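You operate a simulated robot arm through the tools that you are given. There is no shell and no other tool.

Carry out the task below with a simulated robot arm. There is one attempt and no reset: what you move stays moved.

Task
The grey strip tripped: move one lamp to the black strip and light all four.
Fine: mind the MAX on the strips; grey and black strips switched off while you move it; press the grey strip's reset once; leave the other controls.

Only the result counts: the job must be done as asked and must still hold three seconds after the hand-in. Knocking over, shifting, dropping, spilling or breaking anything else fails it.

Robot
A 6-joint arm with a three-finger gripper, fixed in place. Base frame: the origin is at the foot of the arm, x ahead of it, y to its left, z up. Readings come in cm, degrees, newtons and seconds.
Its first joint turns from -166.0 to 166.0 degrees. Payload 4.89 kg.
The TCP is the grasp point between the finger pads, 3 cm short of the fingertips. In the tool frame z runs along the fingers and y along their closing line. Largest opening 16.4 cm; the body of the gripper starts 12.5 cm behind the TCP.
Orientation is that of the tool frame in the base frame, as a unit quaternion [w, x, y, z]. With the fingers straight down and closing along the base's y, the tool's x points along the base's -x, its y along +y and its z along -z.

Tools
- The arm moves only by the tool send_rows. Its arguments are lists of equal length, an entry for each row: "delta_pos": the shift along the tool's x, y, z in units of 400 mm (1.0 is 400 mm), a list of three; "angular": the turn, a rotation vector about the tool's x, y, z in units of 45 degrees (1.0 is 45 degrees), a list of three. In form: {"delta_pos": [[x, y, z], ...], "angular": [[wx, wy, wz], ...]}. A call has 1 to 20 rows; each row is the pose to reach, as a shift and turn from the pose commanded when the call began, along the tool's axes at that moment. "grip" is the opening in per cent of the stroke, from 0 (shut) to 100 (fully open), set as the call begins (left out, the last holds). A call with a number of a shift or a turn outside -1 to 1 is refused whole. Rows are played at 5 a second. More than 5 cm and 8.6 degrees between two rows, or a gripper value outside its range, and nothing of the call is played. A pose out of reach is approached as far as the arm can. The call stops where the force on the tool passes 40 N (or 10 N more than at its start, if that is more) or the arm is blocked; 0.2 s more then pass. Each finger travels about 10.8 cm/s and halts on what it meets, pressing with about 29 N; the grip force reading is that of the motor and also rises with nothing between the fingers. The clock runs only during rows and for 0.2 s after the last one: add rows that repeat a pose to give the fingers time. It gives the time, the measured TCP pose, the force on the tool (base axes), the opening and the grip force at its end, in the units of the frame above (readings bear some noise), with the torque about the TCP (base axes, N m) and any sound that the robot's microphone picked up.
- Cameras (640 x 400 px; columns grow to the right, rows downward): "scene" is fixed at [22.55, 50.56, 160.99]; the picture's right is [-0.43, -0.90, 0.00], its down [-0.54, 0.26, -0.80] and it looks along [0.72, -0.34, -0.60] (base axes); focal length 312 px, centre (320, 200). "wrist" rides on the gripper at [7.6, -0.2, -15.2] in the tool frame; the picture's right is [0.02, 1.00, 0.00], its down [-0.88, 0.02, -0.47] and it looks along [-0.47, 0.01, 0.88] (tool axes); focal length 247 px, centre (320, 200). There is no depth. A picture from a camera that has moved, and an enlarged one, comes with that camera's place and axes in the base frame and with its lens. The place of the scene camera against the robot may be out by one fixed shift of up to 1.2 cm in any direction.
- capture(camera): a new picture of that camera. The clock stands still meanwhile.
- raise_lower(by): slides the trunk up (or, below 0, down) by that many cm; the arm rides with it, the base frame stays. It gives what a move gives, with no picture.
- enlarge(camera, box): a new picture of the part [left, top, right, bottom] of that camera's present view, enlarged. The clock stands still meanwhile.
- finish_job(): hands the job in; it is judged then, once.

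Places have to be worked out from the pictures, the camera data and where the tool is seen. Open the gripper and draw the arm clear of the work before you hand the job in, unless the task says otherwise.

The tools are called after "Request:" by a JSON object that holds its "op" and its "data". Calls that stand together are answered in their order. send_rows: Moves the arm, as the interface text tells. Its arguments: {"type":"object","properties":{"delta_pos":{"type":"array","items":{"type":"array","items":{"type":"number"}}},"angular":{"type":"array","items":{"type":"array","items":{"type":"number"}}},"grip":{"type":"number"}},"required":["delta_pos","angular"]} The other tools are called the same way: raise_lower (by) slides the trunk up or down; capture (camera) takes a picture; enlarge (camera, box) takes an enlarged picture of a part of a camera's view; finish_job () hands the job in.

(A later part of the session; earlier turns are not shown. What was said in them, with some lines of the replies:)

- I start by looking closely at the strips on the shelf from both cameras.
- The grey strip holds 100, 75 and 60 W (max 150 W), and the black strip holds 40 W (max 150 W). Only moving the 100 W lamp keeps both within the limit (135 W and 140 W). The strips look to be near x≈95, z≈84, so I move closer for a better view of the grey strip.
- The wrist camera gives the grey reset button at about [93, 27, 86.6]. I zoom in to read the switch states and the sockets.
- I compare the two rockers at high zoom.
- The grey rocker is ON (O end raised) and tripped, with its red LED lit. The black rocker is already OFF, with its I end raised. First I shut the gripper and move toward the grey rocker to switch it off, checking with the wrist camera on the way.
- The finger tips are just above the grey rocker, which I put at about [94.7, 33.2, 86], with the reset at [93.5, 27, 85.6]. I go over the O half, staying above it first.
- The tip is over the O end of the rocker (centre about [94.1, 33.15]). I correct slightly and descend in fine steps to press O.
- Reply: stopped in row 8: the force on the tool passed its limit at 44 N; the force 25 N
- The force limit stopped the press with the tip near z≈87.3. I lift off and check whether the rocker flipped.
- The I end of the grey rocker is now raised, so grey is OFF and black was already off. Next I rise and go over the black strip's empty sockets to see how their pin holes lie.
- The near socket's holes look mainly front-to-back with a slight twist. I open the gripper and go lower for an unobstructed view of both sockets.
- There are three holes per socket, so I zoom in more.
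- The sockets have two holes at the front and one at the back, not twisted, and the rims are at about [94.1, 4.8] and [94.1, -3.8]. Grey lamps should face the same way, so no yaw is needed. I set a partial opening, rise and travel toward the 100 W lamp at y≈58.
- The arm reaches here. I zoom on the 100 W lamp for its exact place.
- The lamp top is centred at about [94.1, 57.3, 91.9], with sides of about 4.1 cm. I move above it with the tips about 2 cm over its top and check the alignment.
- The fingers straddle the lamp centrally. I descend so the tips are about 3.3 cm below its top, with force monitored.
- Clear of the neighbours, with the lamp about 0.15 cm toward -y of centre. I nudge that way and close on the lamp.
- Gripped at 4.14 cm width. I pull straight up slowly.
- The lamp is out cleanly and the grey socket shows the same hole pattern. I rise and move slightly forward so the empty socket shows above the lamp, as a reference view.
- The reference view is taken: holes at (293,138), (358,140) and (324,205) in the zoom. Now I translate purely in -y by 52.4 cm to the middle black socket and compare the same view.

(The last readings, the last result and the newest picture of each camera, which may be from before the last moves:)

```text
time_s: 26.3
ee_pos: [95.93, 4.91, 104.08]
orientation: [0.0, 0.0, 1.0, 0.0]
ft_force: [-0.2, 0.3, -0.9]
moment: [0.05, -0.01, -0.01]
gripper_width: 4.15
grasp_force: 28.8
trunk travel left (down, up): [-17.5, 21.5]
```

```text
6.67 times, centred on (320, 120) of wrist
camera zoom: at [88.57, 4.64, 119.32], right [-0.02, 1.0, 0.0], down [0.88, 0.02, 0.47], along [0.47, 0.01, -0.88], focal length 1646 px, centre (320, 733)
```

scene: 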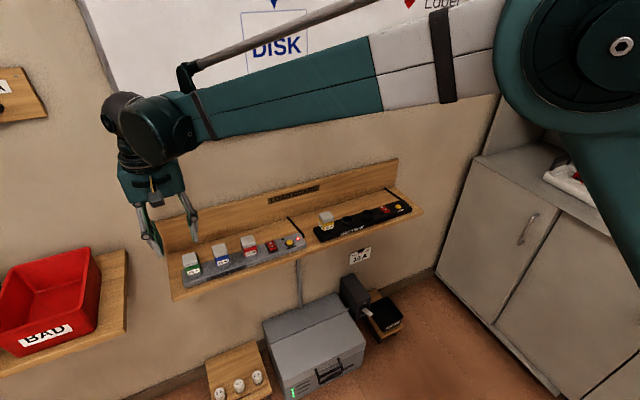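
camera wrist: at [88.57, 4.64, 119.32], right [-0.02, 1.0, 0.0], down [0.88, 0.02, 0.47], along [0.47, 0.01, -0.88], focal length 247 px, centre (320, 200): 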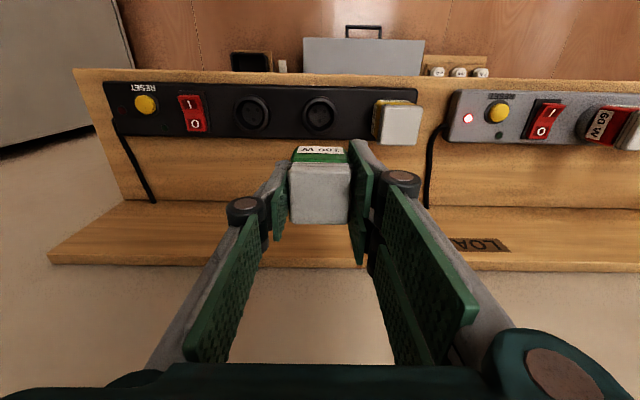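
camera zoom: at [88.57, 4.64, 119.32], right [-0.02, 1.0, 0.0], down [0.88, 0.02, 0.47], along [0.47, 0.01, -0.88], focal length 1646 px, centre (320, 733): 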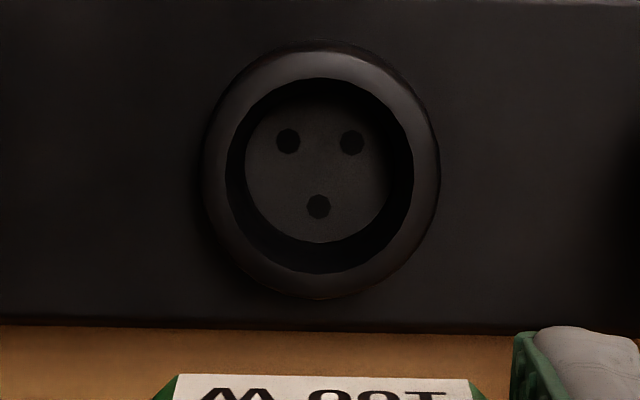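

Matched against the reference, the black socket is offset only about -0.11 cm in y and +0.05 cm in x from where the lamp hangs. I correct that, come back 2 cm in x and descend to just above the rim.

Request:
{"op": "send_rows", "data": {"delta_pos": [[0.0489, -0.0027, 0.0], [0.0489, -0.0027, 0.06], [0.0489, -0.0027, 0.14], [0.0489, -0.0027, 0.2], [0.0489, -0.0027, 0.21], [0.0489, -0.0027, 0.21]], "angular": [[0, 0, 0], [0, 0, 0], [0, 0, 0], [0, 0, 0], [0, 0, 0], [0, 0, 0]]}}

Request:
{"op": "capture", "data": {"camera": "wrist"}}

Request:
{"op": "enlarge", "data": {"camera": "scene", "box": [310, 180, 400, 240]}}

```text
time_s: 27.7
ee_pos: [94.1, 4.9, 95.55]
orientation: [0.0, 0.0, 1.0, 0.0]
ft_force: [0.1, -0.1, -1.4]
moment: [-0.01, 0.03, 0.01]
gripper_width: 4.16
grasp_force: 28.2
trunk travel left (down, up): [-17.5, 21.5]
```

```text
taken
camera wrist: at [86.62, 4.69, 110.82], right [-0.02, 1.0, 0.0], down [0.88, 0.02, 0.47], along [0.47, 0.01, -0.88], focal length 247 px, centre (320, 200)
```

wrist: 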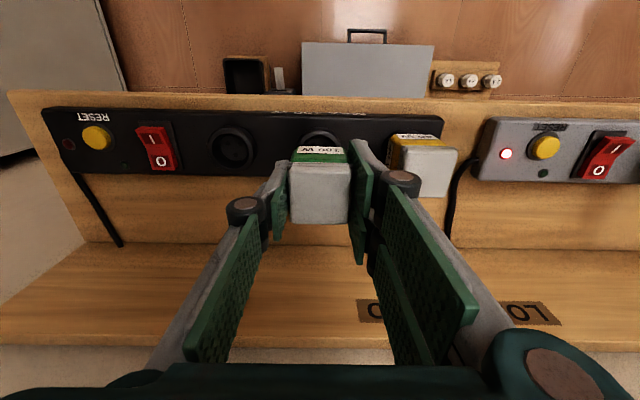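

```text
6.67 times, centred on (355, 210) of scene
camera zoom: at [22.55, 50.56, 160.99], right [-0.43, -0.9, 0.0], down [-0.54, 0.26, -0.8], along [0.72, -0.34, -0.6], focal length 2082 px, centre (87, 133)
```

zoom: 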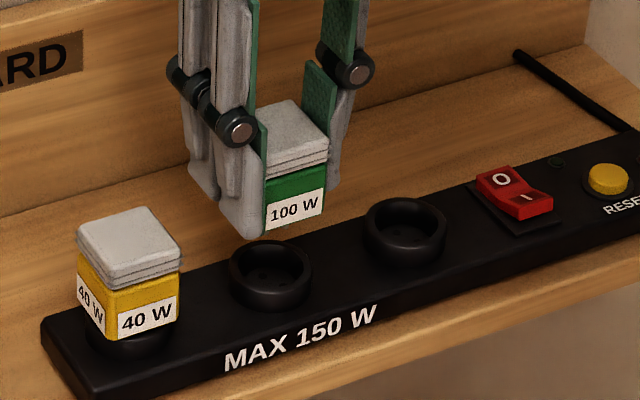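

Aligned above the socket. I descend slowly the remaining 4.0 cm to seat the plug, with the force stop active.

Request:
{"op": "send_rows", "data": {"delta_pos": [[0, 0, 0.02], [0, 0, 0.035], [0, 0, 0.045], [0, 0, 0.053], [0, 0, 0.06], [0, 0, 0.066], [0, 0, 0.072], [0, 0, 0.078], [0, 0, 0.084], [0, 0, 0.09], [0, 0, 0.095], [0, 0, 0.1], [0, 0, 0.1]], "angular": [[0, 0, 0], [0, 0, 0], [0, 0, 0], [0, 0, 0], [0, 0, 0], [0, 0, 0], [0, 0, 0], [0, 0, 0], [0, 0, 0], [0, 0, 0], [0, 0, 0], [0, 0, 0], [0, 0, 0]]}}

Request:
{"op": "capture", "data": {"camera": "wrist"}}

Request:
{"op": "enlarge", "data": {"camera": "scene", "box": [310, 180, 400, 240]}}

```text
time_s: 30.5
ee_pos: [94.07, 4.59, 91.63]
orientation: [0.001, 0.0, 1.0, 0.0]
ft_force: [0.7, -1.0, 5.6]
moment: [-0.1, 0.07, 0.02]
gripper_width: 4.16
grasp_force: 29.3
trunk travel left (down, up): [-17.5, 21.5]
```

```text
taken
camera wrist: at [86.55, 4.45, 106.82], right [-0.02, 1.0, 0.0], down [0.88, 0.02, 0.47], along [0.47, 0.01, -0.88], focal length 247 px, centre (320, 200)
```

wrist: 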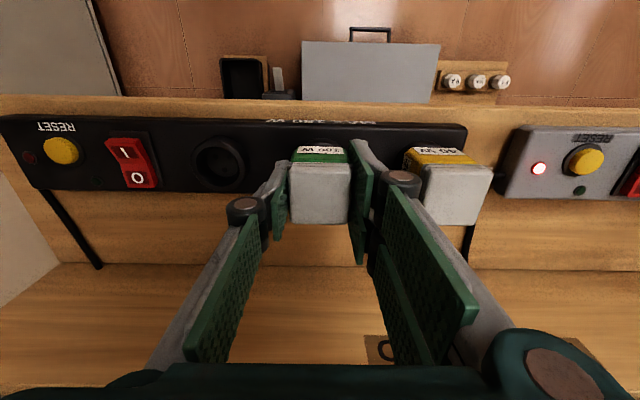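

```text
6.67 times, centred on (355, 210) of scene
camera zoom: at [22.55, 50.56, 160.99], right [-0.43, -0.9, 0.0], down [-0.54, 0.26, -0.8], along [0.72, -0.34, -0.6], focal length 2082 px, centre (87, 133)
```

zoom: 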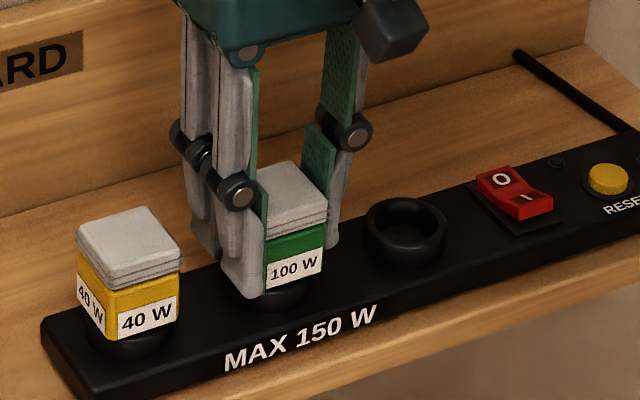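

The lamp is at the original seated height (TCP z 91.63). I push a hair more to be sure it is home.

Request:
{"op": "send_rows", "data": {"delta_pos": [[0, 0, 0.003], [0, 0, 0.006], [0, 0, 0.006]], "angular": [[0, 0, 0], [0, 0, 0], [0, 0, 0]]}}

```text
time_s: 31.3
ee_pos: [93.95, 4.75, 91.52]
orientation: [0.001, 0.0, 1.0, 0.0]
ft_force: [5.8, -9.2, 25.5]
moment: [-0.27, -0.15, -0.03]
gripper_width: 4.12
grasp_force: 29.0
trunk travel left (down, up): [-17.5, 21.5]
```

A firm stop at 25 N shows it is fully seated. I relieve the push, open the fingers to 6.7 cm, and check before rising.

Request:
{"op": "send_rows", "data": {"delta_pos": [[0, 0, -0.006], [0, 0, -0.006], [0, 0, -0.006], [0, 0, -0.006], [0, 0, -0.006]], "angular": [[0, 0, 0], [0, 0, 0], [0, 0, 0], [0, 0, 0], [0, 0, 0]], "grip": 38}}

Request:
{"op": "capture", "data": {"camera": "wrist"}}

Request:
{"op": "enlarge", "data": {"camera": "scene", "box": [310, 180, 400, 240]}}

```text
time_s: 32.5
ee_pos: [94.14, 4.87, 91.62]
orientation: [0.0, 0.0, 1.0, -0.001]
ft_force: [-0.4, 0.4, 0.2]
moment: [-0.03, 0.0, 0.0]
gripper_width: 6.23
grasp_force: 0.1
trunk travel left (down, up): [-17.5, 21.5]
```

```text
taken
camera wrist: at [86.59, 4.62, 106.79], right [-0.02, 1.0, 0.0], down [0.88, 0.02, 0.47], along [0.47, 0.01, -0.88], focal length 247 px, centre (320, 200)
```

wrist: 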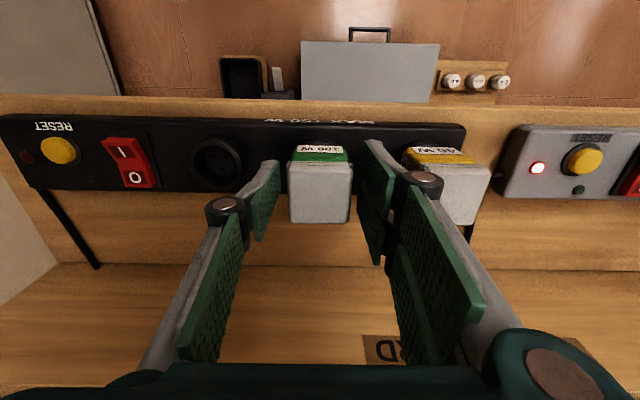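

```text
6.67 times, centred on (355, 210) of scene
camera zoom: at [22.55, 50.56, 160.99], right [-0.43, -0.9, 0.0], down [-0.54, 0.26, -0.8], along [0.72, -0.34, -0.6], focal length 2082 px, centre (87, 133)
```

zoom: 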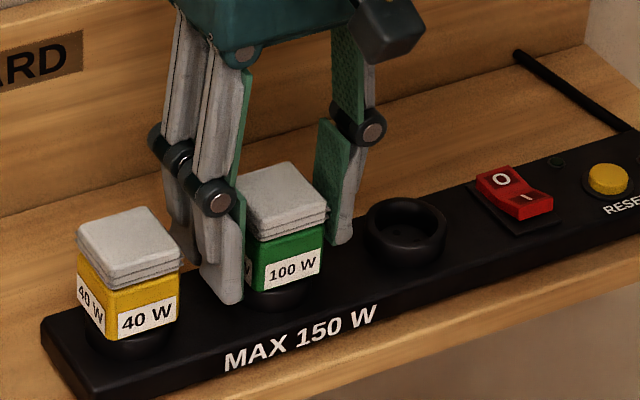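

The 100 W lamp stands seated and free of the fingers. I rise, close the gripper and go over the I half of the black rocker (centre about [94.1, -11]).

Request:
{"op": "send_rows", "data": {"delta_pos": [[0, 0, -0.06], [0, 0, -0.14], [0, 0, -0.21], [0.02, -0.08, -0.21], [0.0375, -0.18, -0.21], [0.0375, -0.28, -0.21], [0.0375, -0.36, -0.21], [0.0375, -0.396, -0.21], [0.0375, -0.396, -0.17], [0.0375, -0.396, -0.13], [0.0375, -0.396, -0.13]], "angular": [[0, 0, 0], [0, 0, 0], [0, 0, 0], [0, 0, 0], [0, 0, 0], [0, 0, 0], [0, 0, 0], [0, 0, 0], [0, 0, 0], [0, 0, 0], [0, 0, 0]]}}

Request:
{"op": "send_rows", "data": {"delta_pos": [[0, 0, 0], [0, 0, 0], [0, 0, 0], [0, 0, 0]], "angular": [[0, 0, 0], [0, 0, 0], [0, 0, 0], [0, 0, 0]], "grip": 0}}

Request:
{"op": "capture", "data": {"camera": "wrist"}}

Request:
{"op": "enlarge", "data": {"camera": "scene", "box": [330, 170, 420, 230]}}

```text
time_s: 34.9
ee_pos: [92.69, -11.16, 96.5]
orientation: [0.0, 0.0, 1.0, 0.0]
ft_force: [0.5, 0.4, 0.0]
moment: [0.0, 0.01, 0.0]
gripper_width: 6.25
grasp_force: 0.1
trunk travel left (down, up): [-17.5, 21.5]
```

```text
time_s: 35.9
ee_pos: [92.64, -10.99, 96.71]
orientation: [0.0, 0.0, 1.0, -0.001]
ft_force: [-0.2, -0.5, -0.2]
moment: [-0.03, 0.01, -0.01]
gripper_width: 0.0
grasp_force: 28.8
trunk travel left (down, up): [-17.5, 21.5]
```

```text
taken
camera wrist: at [85.18, -11.3, 111.91], right [-0.02, 1.0, 0.0], down [0.88, 0.02, 0.47], along [0.47, 0.01, -0.88], focal length 247 px, centre (320, 200)
```

wrist: 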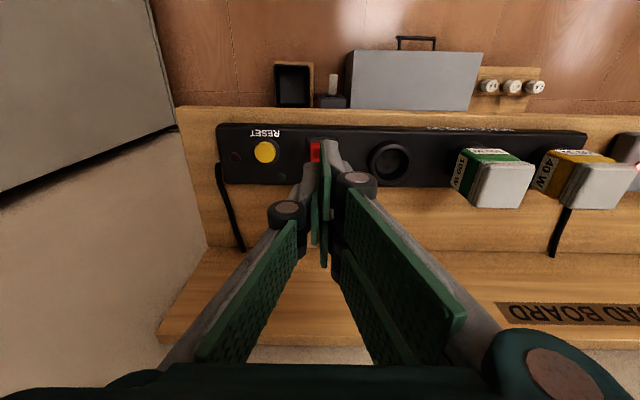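

```text
6.67 times, centred on (375, 200) of scene
camera zoom: at [22.55, 50.56, 160.99], right [-0.43, -0.9, 0.0], down [-0.54, 0.26, -0.8], along [0.72, -0.34, -0.6], focal length 2082 px, centre (-47, 200)
```

zoom: 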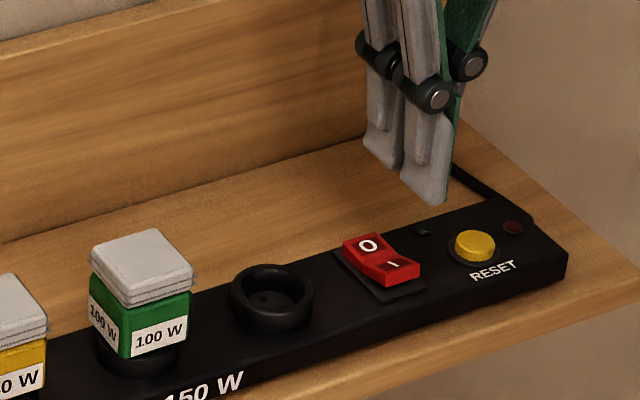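

The closed tip is above the front (I) half. I descend in fine steps to press it.

Request:
{"op": "send_rows", "data": {"delta_pos": [[0, 0, 0.05], [0, 0, 0.1], [0, 0, 0.125], [0, 0, 0.135], [0, 0, 0.14], [0, 0, 0.145], [0, 0, 0.15], [0, 0, 0.155], [0, 0, 0.16], [0, 0, 0.165], [0, 0, 0.17]], "angular": [[0, 0, 0], [0, 0, 0], [0, 0, 0], [0, 0, 0], [0, 0, 0], [0, 0, 0], [0, 0, 0], [0, 0, 0], [0, 0, 0], [0, 0, 0], [0, 0, 0]]}}

Request:
{"op": "send_rows", "data": {"delta_pos": [[0, 0, -0.05], [0, 0, -0.12], [0, 0, -0.2], [0, 0, -0.2]], "angular": [[0, 0, 0], [0, 0, 0], [0, 0, 0], [0, 0, 0]]}}

Request:
{"op": "enlarge", "data": {"camera": "scene", "box": [330, 170, 420, 230]}}

Request:
{"op": "capture", "data": {"camera": "scene"}}

```text
time_s: 38.3
ee_pos: [92.64, -11.12, 90.37]
orientation: [0.001, 0.0, 1.0, 0.0]
ft_force: [-3.8, 1.0, 24.5]
moment: [0.12, -0.14, 0.0]
gripper_width: 0.62
grasp_force: 45.1
trunk travel left (down, up): [-17.5, 21.5]
stopped in row 11: the force on the tool passed its limit at 45 N (the readings are from after the stop); the commanded pose is now the measured one
```

```text
time_s: 39.3
ee_pos: [92.44, -10.96, 98.1]
orientation: [0.001, 0.0, 1.0, 0.0]
ft_force: [-0.1, -0.2, 0.3]
moment: [0.03, -0.05, -0.03]
gripper_width: 0.0
grasp_force: 45.3
trunk travel left (down, up): [-17.5, 21.5]
```

```text
6.67 times, centred on (375, 200) of scene
camera zoom: at [22.55, 50.56, 160.99], right [-0.43, -0.9, 0.0], down [-0.54, 0.26, -0.8], along [0.72, -0.34, -0.6], focal length 2082 px, centre (-47, 200)
```

zoom: 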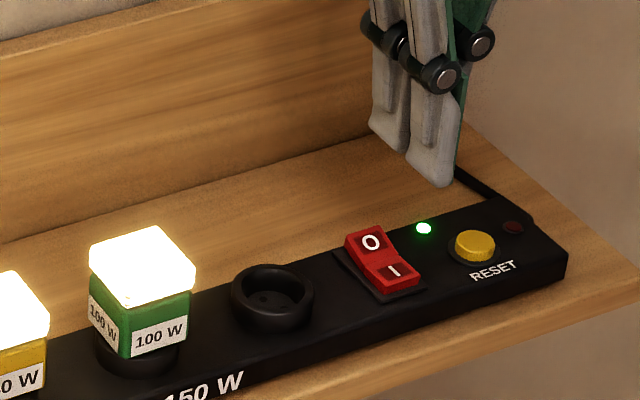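

```text
taken
```

scene: 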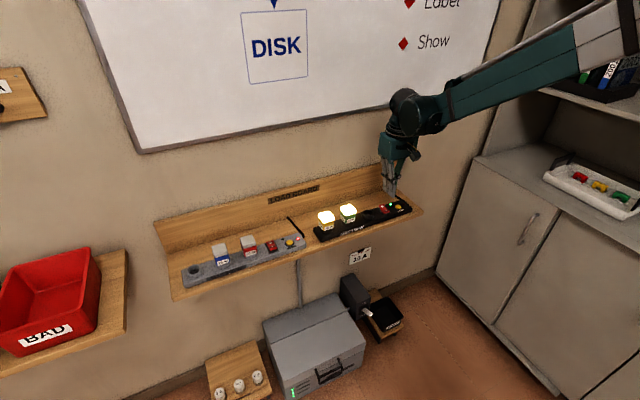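

The black strip is on with its green LED, and both its lamps are lit. Now I travel at height to above the grey reset button, about [93.3, 27].

Request:
{"op": "send_rows", "data": {"delta_pos": [[0, 0, -0.08], [-0.01, 0.08, -0.12], [-0.02, 0.18, -0.12], [-0.02, 0.28, -0.12], [-0.02, 0.38, -0.12], [-0.02, 0.48, -0.12], [-0.02, 0.58, -0.12], [-0.02, 0.68, -0.12], [-0.02, 0.78, -0.12], [-0.02, 0.88, -0.12], [-0.02, 0.951, -0.12], [-0.02, 0.951, -0.03], [-0.02, 0.951, 0.05], [-0.02, 0.951, 0.05]], "angular": [[0, 0, 0], [0, 0, 0], [0, 0, 0], [0, 0, 0], [0, 0, 0], [0, 0, 0], [0, 0, 0], [0, 0, 0], [0, 0, 0], [0, 0, 0], [0, 0, 0], [0, 0, 0], [0, 0, 0], [0, 0, 0]]}}

Request:
{"op": "enlarge", "data": {"camera": "wrist", "box": [240, 100, 400, 220]}}

Request:
{"op": "enlarge", "data": {"camera": "scene", "box": [250, 200, 340, 260]}}

```text
time_s: 42.3
ee_pos: [93.71, 26.9, 95.94]
orientation: [0.001, 0.0, 1.0, 0.0]
ft_force: [0.2, 0.2, -0.1]
moment: [-0.05, 0.06, -0.01]
gripper_width: 0.0
grasp_force: 45.1
trunk travel left (down, up): [-17.5, 21.5]
```

```text
3.33 times, centred on (320, 160) of wrist
camera zoom: at [86.12, 26.77, 111.12], right [-0.02, 1.0, 0.0], down [0.88, 0.02, 0.47], along [0.47, 0.01, -0.88], focal length 823 px, centre (320, 333)
```

zoom: 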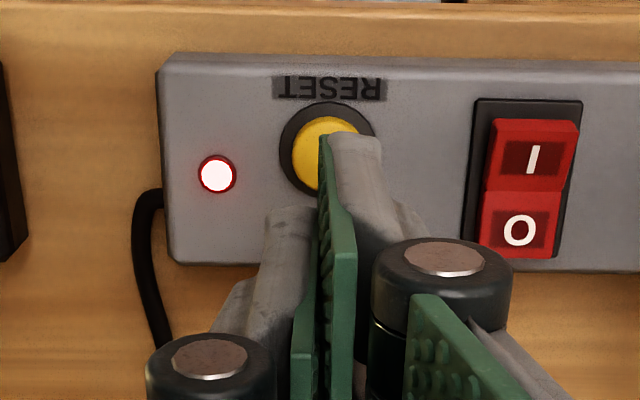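

```text
6.67 times, centred on (295, 230) of scene
camera zoom: at [22.55, 50.56, 160.99], right [-0.43, -0.9, 0.0], down [-0.54, 0.26, -0.8], along [0.72, -0.34, -0.6], focal length 2082 px, centre (487, 0)
```

zoom: 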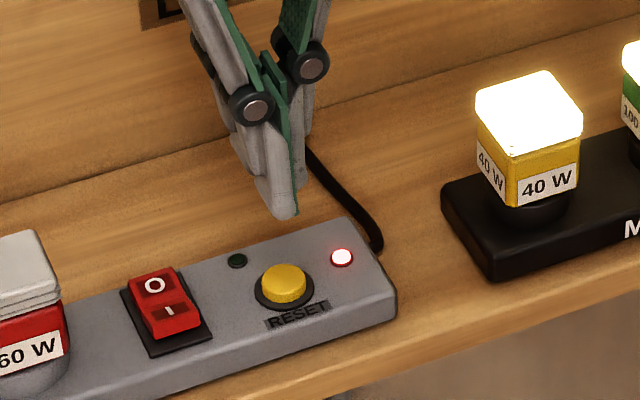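

The reset centre is at about [93.0, 27.1]. I shift slightly and make one press straight down, then lift off.

Request:
{"op": "send_rows", "data": {"delta_pos": [[0.012, 0.003, 0.04], [0.012, 0.003, 0.09], [0.012, 0.003, 0.115], [0.012, 0.003, 0.125], [0.012, 0.003, 0.132], [0.012, 0.003, 0.139], [0.012, 0.003, 0.146], [0.012, 0.003, 0.153], [0.012, 0.003, 0.16], [0.012, 0.003, 0.167], [0.012, 0.003, 0.174]], "angular": [[0, 0, 0], [0, 0, 0], [0, 0, 0], [0, 0, 0], [0, 0, 0], [0, 0, 0], [0, 0, 0], [0, 0, 0], [0, 0, 0], [0, 0, 0], [0, 0, 0]]}}

Request:
{"op": "enlarge", "data": {"camera": "scene", "box": [250, 200, 340, 260]}}

```text
time_s: 44.7
ee_pos: [93.02, 27.08, 89.27]
orientation: [0.002, 0.0, 1.0, 0.001]
ft_force: [4.6, 1.9, 10.2]
moment: [0.07, -0.12, -0.02]
gripper_width: 0.61
grasp_force: 45.4
trunk travel left (down, up): [-17.5, 21.5]
heard: click
```

```text
6.67 times, centred on (295, 230) of scene
camera zoom: at [22.55, 50.56, 160.99], right [-0.43, -0.9, 0.0], down [-0.54, 0.26, -0.8], along [0.72, -0.34, -0.6], focal length 2082 px, centre (487, 0)
```

zoom: 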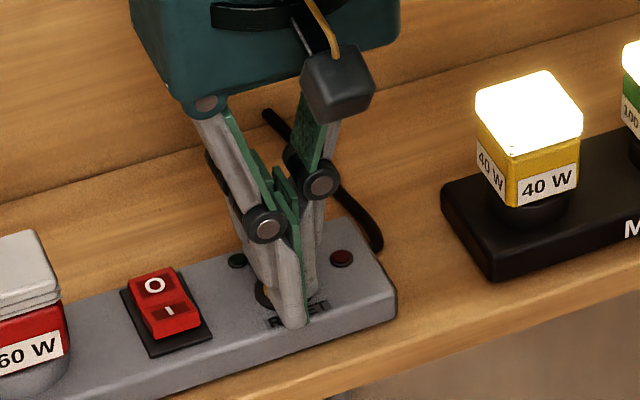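

A click was heard and the red LED is out, so the reset is done. I lift straight up and move over the grey rocker's I half.

Request:
{"op": "send_rows", "data": {"delta_pos": [[0, 0, -0.05], [0, 0, -0.11], [0, 0, -0.18], [0.005, 0.08, -0.18], [0.01, 0.15, -0.18], [0.01, 0.15, -0.18]], "angular": [[0, 0, 0], [0, 0, 0], [0, 0, 0], [0, 0, 0], [0, 0, 0], [0, 0, 0]]}}

Request:
{"op": "enlarge", "data": {"camera": "wrist", "box": [240, 100, 400, 220]}}

Request:
{"op": "enlarge", "data": {"camera": "scene", "box": [235, 200, 325, 260]}}

```text
time_s: 46.1
ee_pos: [92.68, 33.35, 96.31]
orientation: [0.001, 0.0, 1.0, 0.0]
ft_force: [-0.3, 1.0, 0.8]
moment: [0.0, 0.03, 0.01]
gripper_width: 0.02
grasp_force: 44.4
trunk travel left (down, up): [-17.5, 21.5]
```

```text
3.33 times, centred on (320, 160) of wrist
camera zoom: at [85.11, 33.05, 111.57], right [-0.02, 1.0, 0.0], down [0.88, 0.02, 0.48], along [0.47, 0.01, -0.88], focal length 823 px, centre (320, 333)
```

zoom: 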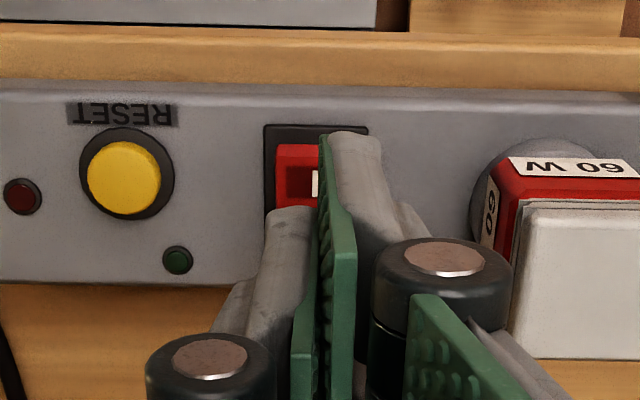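

```text
6.67 times, centred on (280, 230) of scene
camera zoom: at [22.55, 50.56, 160.99], right [-0.43, -0.9, 0.0], down [-0.54, 0.26, -0.8], along [0.72, -0.34, -0.6], focal length 2082 px, centre (587, 0)
```

zoom: 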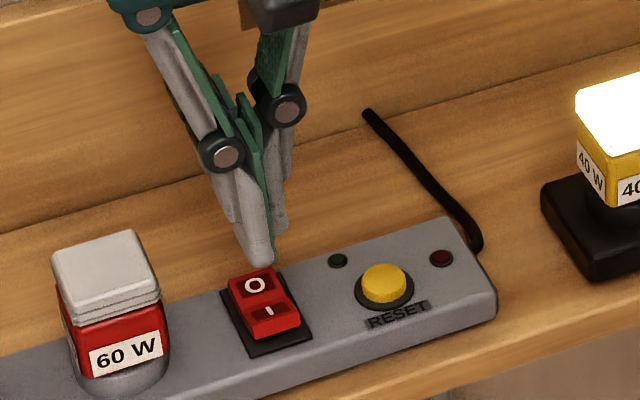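

The tip is over the I half of the grey rocker and the red LED stays out. I press down in fine steps as with the black one, then lift.

Request:
{"op": "send_rows", "data": {"delta_pos": [[0.002, -0.004, 0.05], [0.002, -0.004, 0.1], [0.002, -0.004, 0.12], [0.002, -0.004, 0.13], [0.002, -0.004, 0.135], [0.002, -0.004, 0.14], [0.002, -0.004, 0.145], [0.002, -0.004, 0.15], [0.002, -0.004, 0.155], [0.002, -0.004, 0.16], [0.002, -0.004, 0.165]], "angular": [[0, 0, 0], [0, 0, 0], [0, 0, 0], [0, 0, 0], [0, 0, 0], [0, 0, 0], [0, 0, 0], [0, 0, 0], [0, 0, 0], [0, 0, 0], [0, 0, 0]]}}

Request:
{"op": "send_rows", "data": {"delta_pos": [[0, 0, -0.05], [0, 0, -0.12], [0, 0, -0.2], [0, 0, -0.2]], "angular": [[0, 0, 0], [0, 0, 0], [0, 0, 0], [0, 0, 0]]}}

Request:
{"op": "capture", "data": {"camera": "scene"}}

Request:
{"op": "enlarge", "data": {"camera": "scene", "box": [190, 180, 400, 290]}}

```text
time_s: 48.3
ee_pos: [92.51, 32.97, 90.33]
orientation: [0.003, 0.0, 1.0, 0.0]
ft_force: [-3.8, -1.7, 22.8]
moment: [0.02, -0.15, -0.11]
gripper_width: 0.63
grasp_force: 44.7
trunk travel left (down, up): [-17.5, 21.5]
stopped in row 11: the force on the tool passed its limit at 48 N (the readings are from after the stop); the commanded pose is now the measured one
```

```text
time_s: 49.3
ee_pos: [92.53, 32.86, 98.05]
orientation: [0.001, -0.001, 1.0, 0.0]
ft_force: [-0.6, -1.0, -0.3]
moment: [-0.01, -0.01, 0.03]
gripper_width: 0.01
grasp_force: 44.7
trunk travel left (down, up): [-17.5, 21.5]
```

```text
taken
```

scene: 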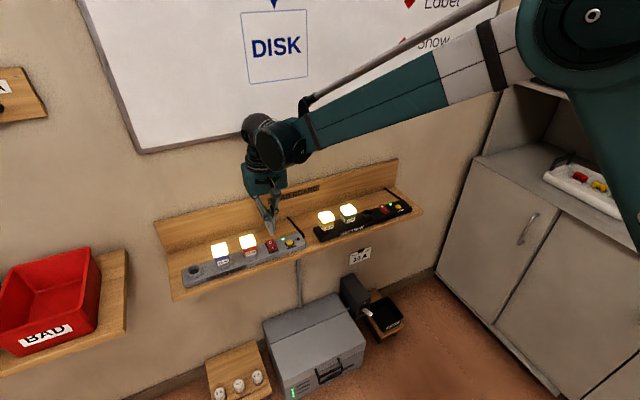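

```text
3.05 times, centred on (295, 235) of scene
camera zoom: at [22.55, 50.56, 160.99], right [-0.43, -0.9, 0.0], down [-0.54, 0.26, -0.8], along [0.72, -0.34, -0.6], focal length 952 px, centre (396, 93)
```

zoom: 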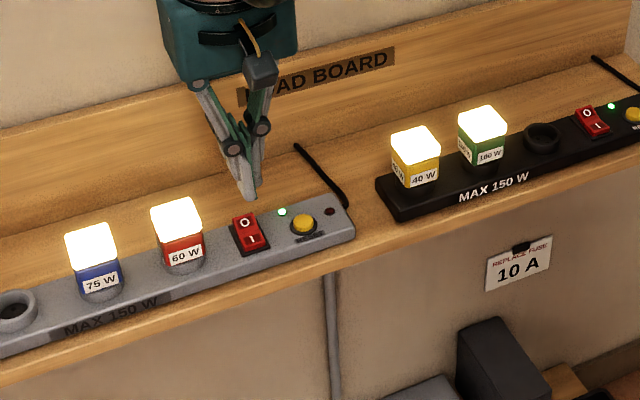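

All four lamps are lit and both strips show green LEDs. I raise and draw the arm back, opening the gripper once clear, then check once more.

Request:
{"op": "send_rows", "data": {"delta_pos": [[0, 0, -0.1], [0.03, 0, -0.2], [0.1, 0, -0.28], [0.2, 0, -0.33], [0.3, 0, -0.38], [0.4, 0, -0.42], [0.5, 0, -0.45], [0.5, 0, -0.45]], "angular": [[0, 0, 0], [0, 0, 0], [0, 0, 0], [0, 0, 0], [0, 0, 0], [0, 0, 0], [0, 0, 0], [0, 0, 0]]}}

Request:
{"op": "send_rows", "data": {"delta_pos": [[0, 0, 0], [0, 0, 0], [0, 0, 0], [0, 0, 0], [0, 0, 0], [0, 0, 0], [0, 0, 0], [0, 0, 0], [0, 0, 0], [0, 0, 0], [0, 0, 0], [0, 0, 0], [0, 0, 0], [0, 0, 0], [0, 0, 0], [0, 0, 0]], "angular": [[0, 0, 0], [0, 0, 0], [0, 0, 0], [0, 0, 0], [0, 0, 0], [0, 0, 0], [0, 0, 0], [0, 0, 0], [0, 0, 0], [0, 0, 0], [0, 0, 0], [0, 0, 0], [0, 0, 0], [0, 0, 0], [0, 0, 0], [0, 0, 0]], "grip": 100}}

Request:
{"op": "capture", "data": {"camera": "scene"}}

Request:
{"op": "enlarge", "data": {"camera": "scene", "box": [170, 180, 420, 300]}}

```text
time_s: 51.1
ee_pos: [72.08, 33.12, 116.11]
orientation: [0.002, 0.0, 1.0, 0.001]
ft_force: [-0.3, 0.6, -0.3]
moment: [0.04, -0.15, -0.01]
gripper_width: 0.0
grasp_force: 44.6
trunk travel left (down, up): [-17.5, 21.5]
```

```text
time_s: 54.5
ee_pos: [72.25, 33.26, 116.06]
orientation: [0.002, 0.0, 1.0, 0.0]
ft_force: [-0.1, -0.3, -0.6]
moment: [0.02, 0.0, -0.02]
gripper_width: 16.41
grasp_force: 0.1
trunk travel left (down, up): [-17.5, 21.5]
```

```text
taken
```

scene: 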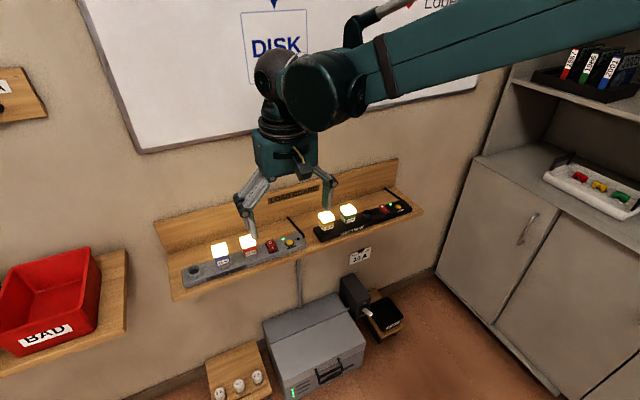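

```text
2.56 times, centred on (295, 240) of scene
camera zoom: at [22.55, 50.56, 160.99], right [-0.43, -0.9, 0.0], down [-0.54, 0.26, -0.8], along [0.72, -0.34, -0.6], focal length 800 px, centre (384, 98)
```

zoom: 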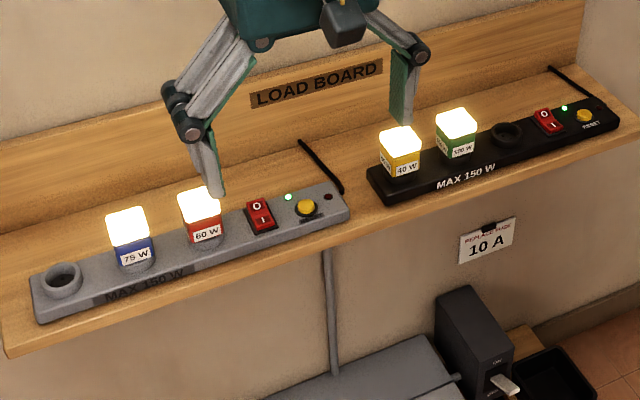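

More than 3 s after the last switch press all four lamps are still lit. Grey carries 135 W and black 140 W, the gripper is open and the arm is clear, so I hand in.

Request:
{"op": "finish_job", "data": {}}

```text
The job is handed in.
```

All four lamps are lit. I moved the 100 W lamp from the grey strip to the middle socket of the black strip. The grey strip now carries 135 W and the black strip 140 W, both under the 150 W MAX.

- **Switches:** I switched the grey strip off before the move. The black strip was already off. Both were switched back on afterwards and show green LEDs.
- **Reset:** I pressed the grey reset once, after the move. It clicked and the red LED went out.
- **Other controls:** I didn't touch anything else. Nothing looked knocked or shifted in the last picture.

The lamps were still lit about five seconds after the last switch press. I opened the gripper and drew the arm clear before handing in.
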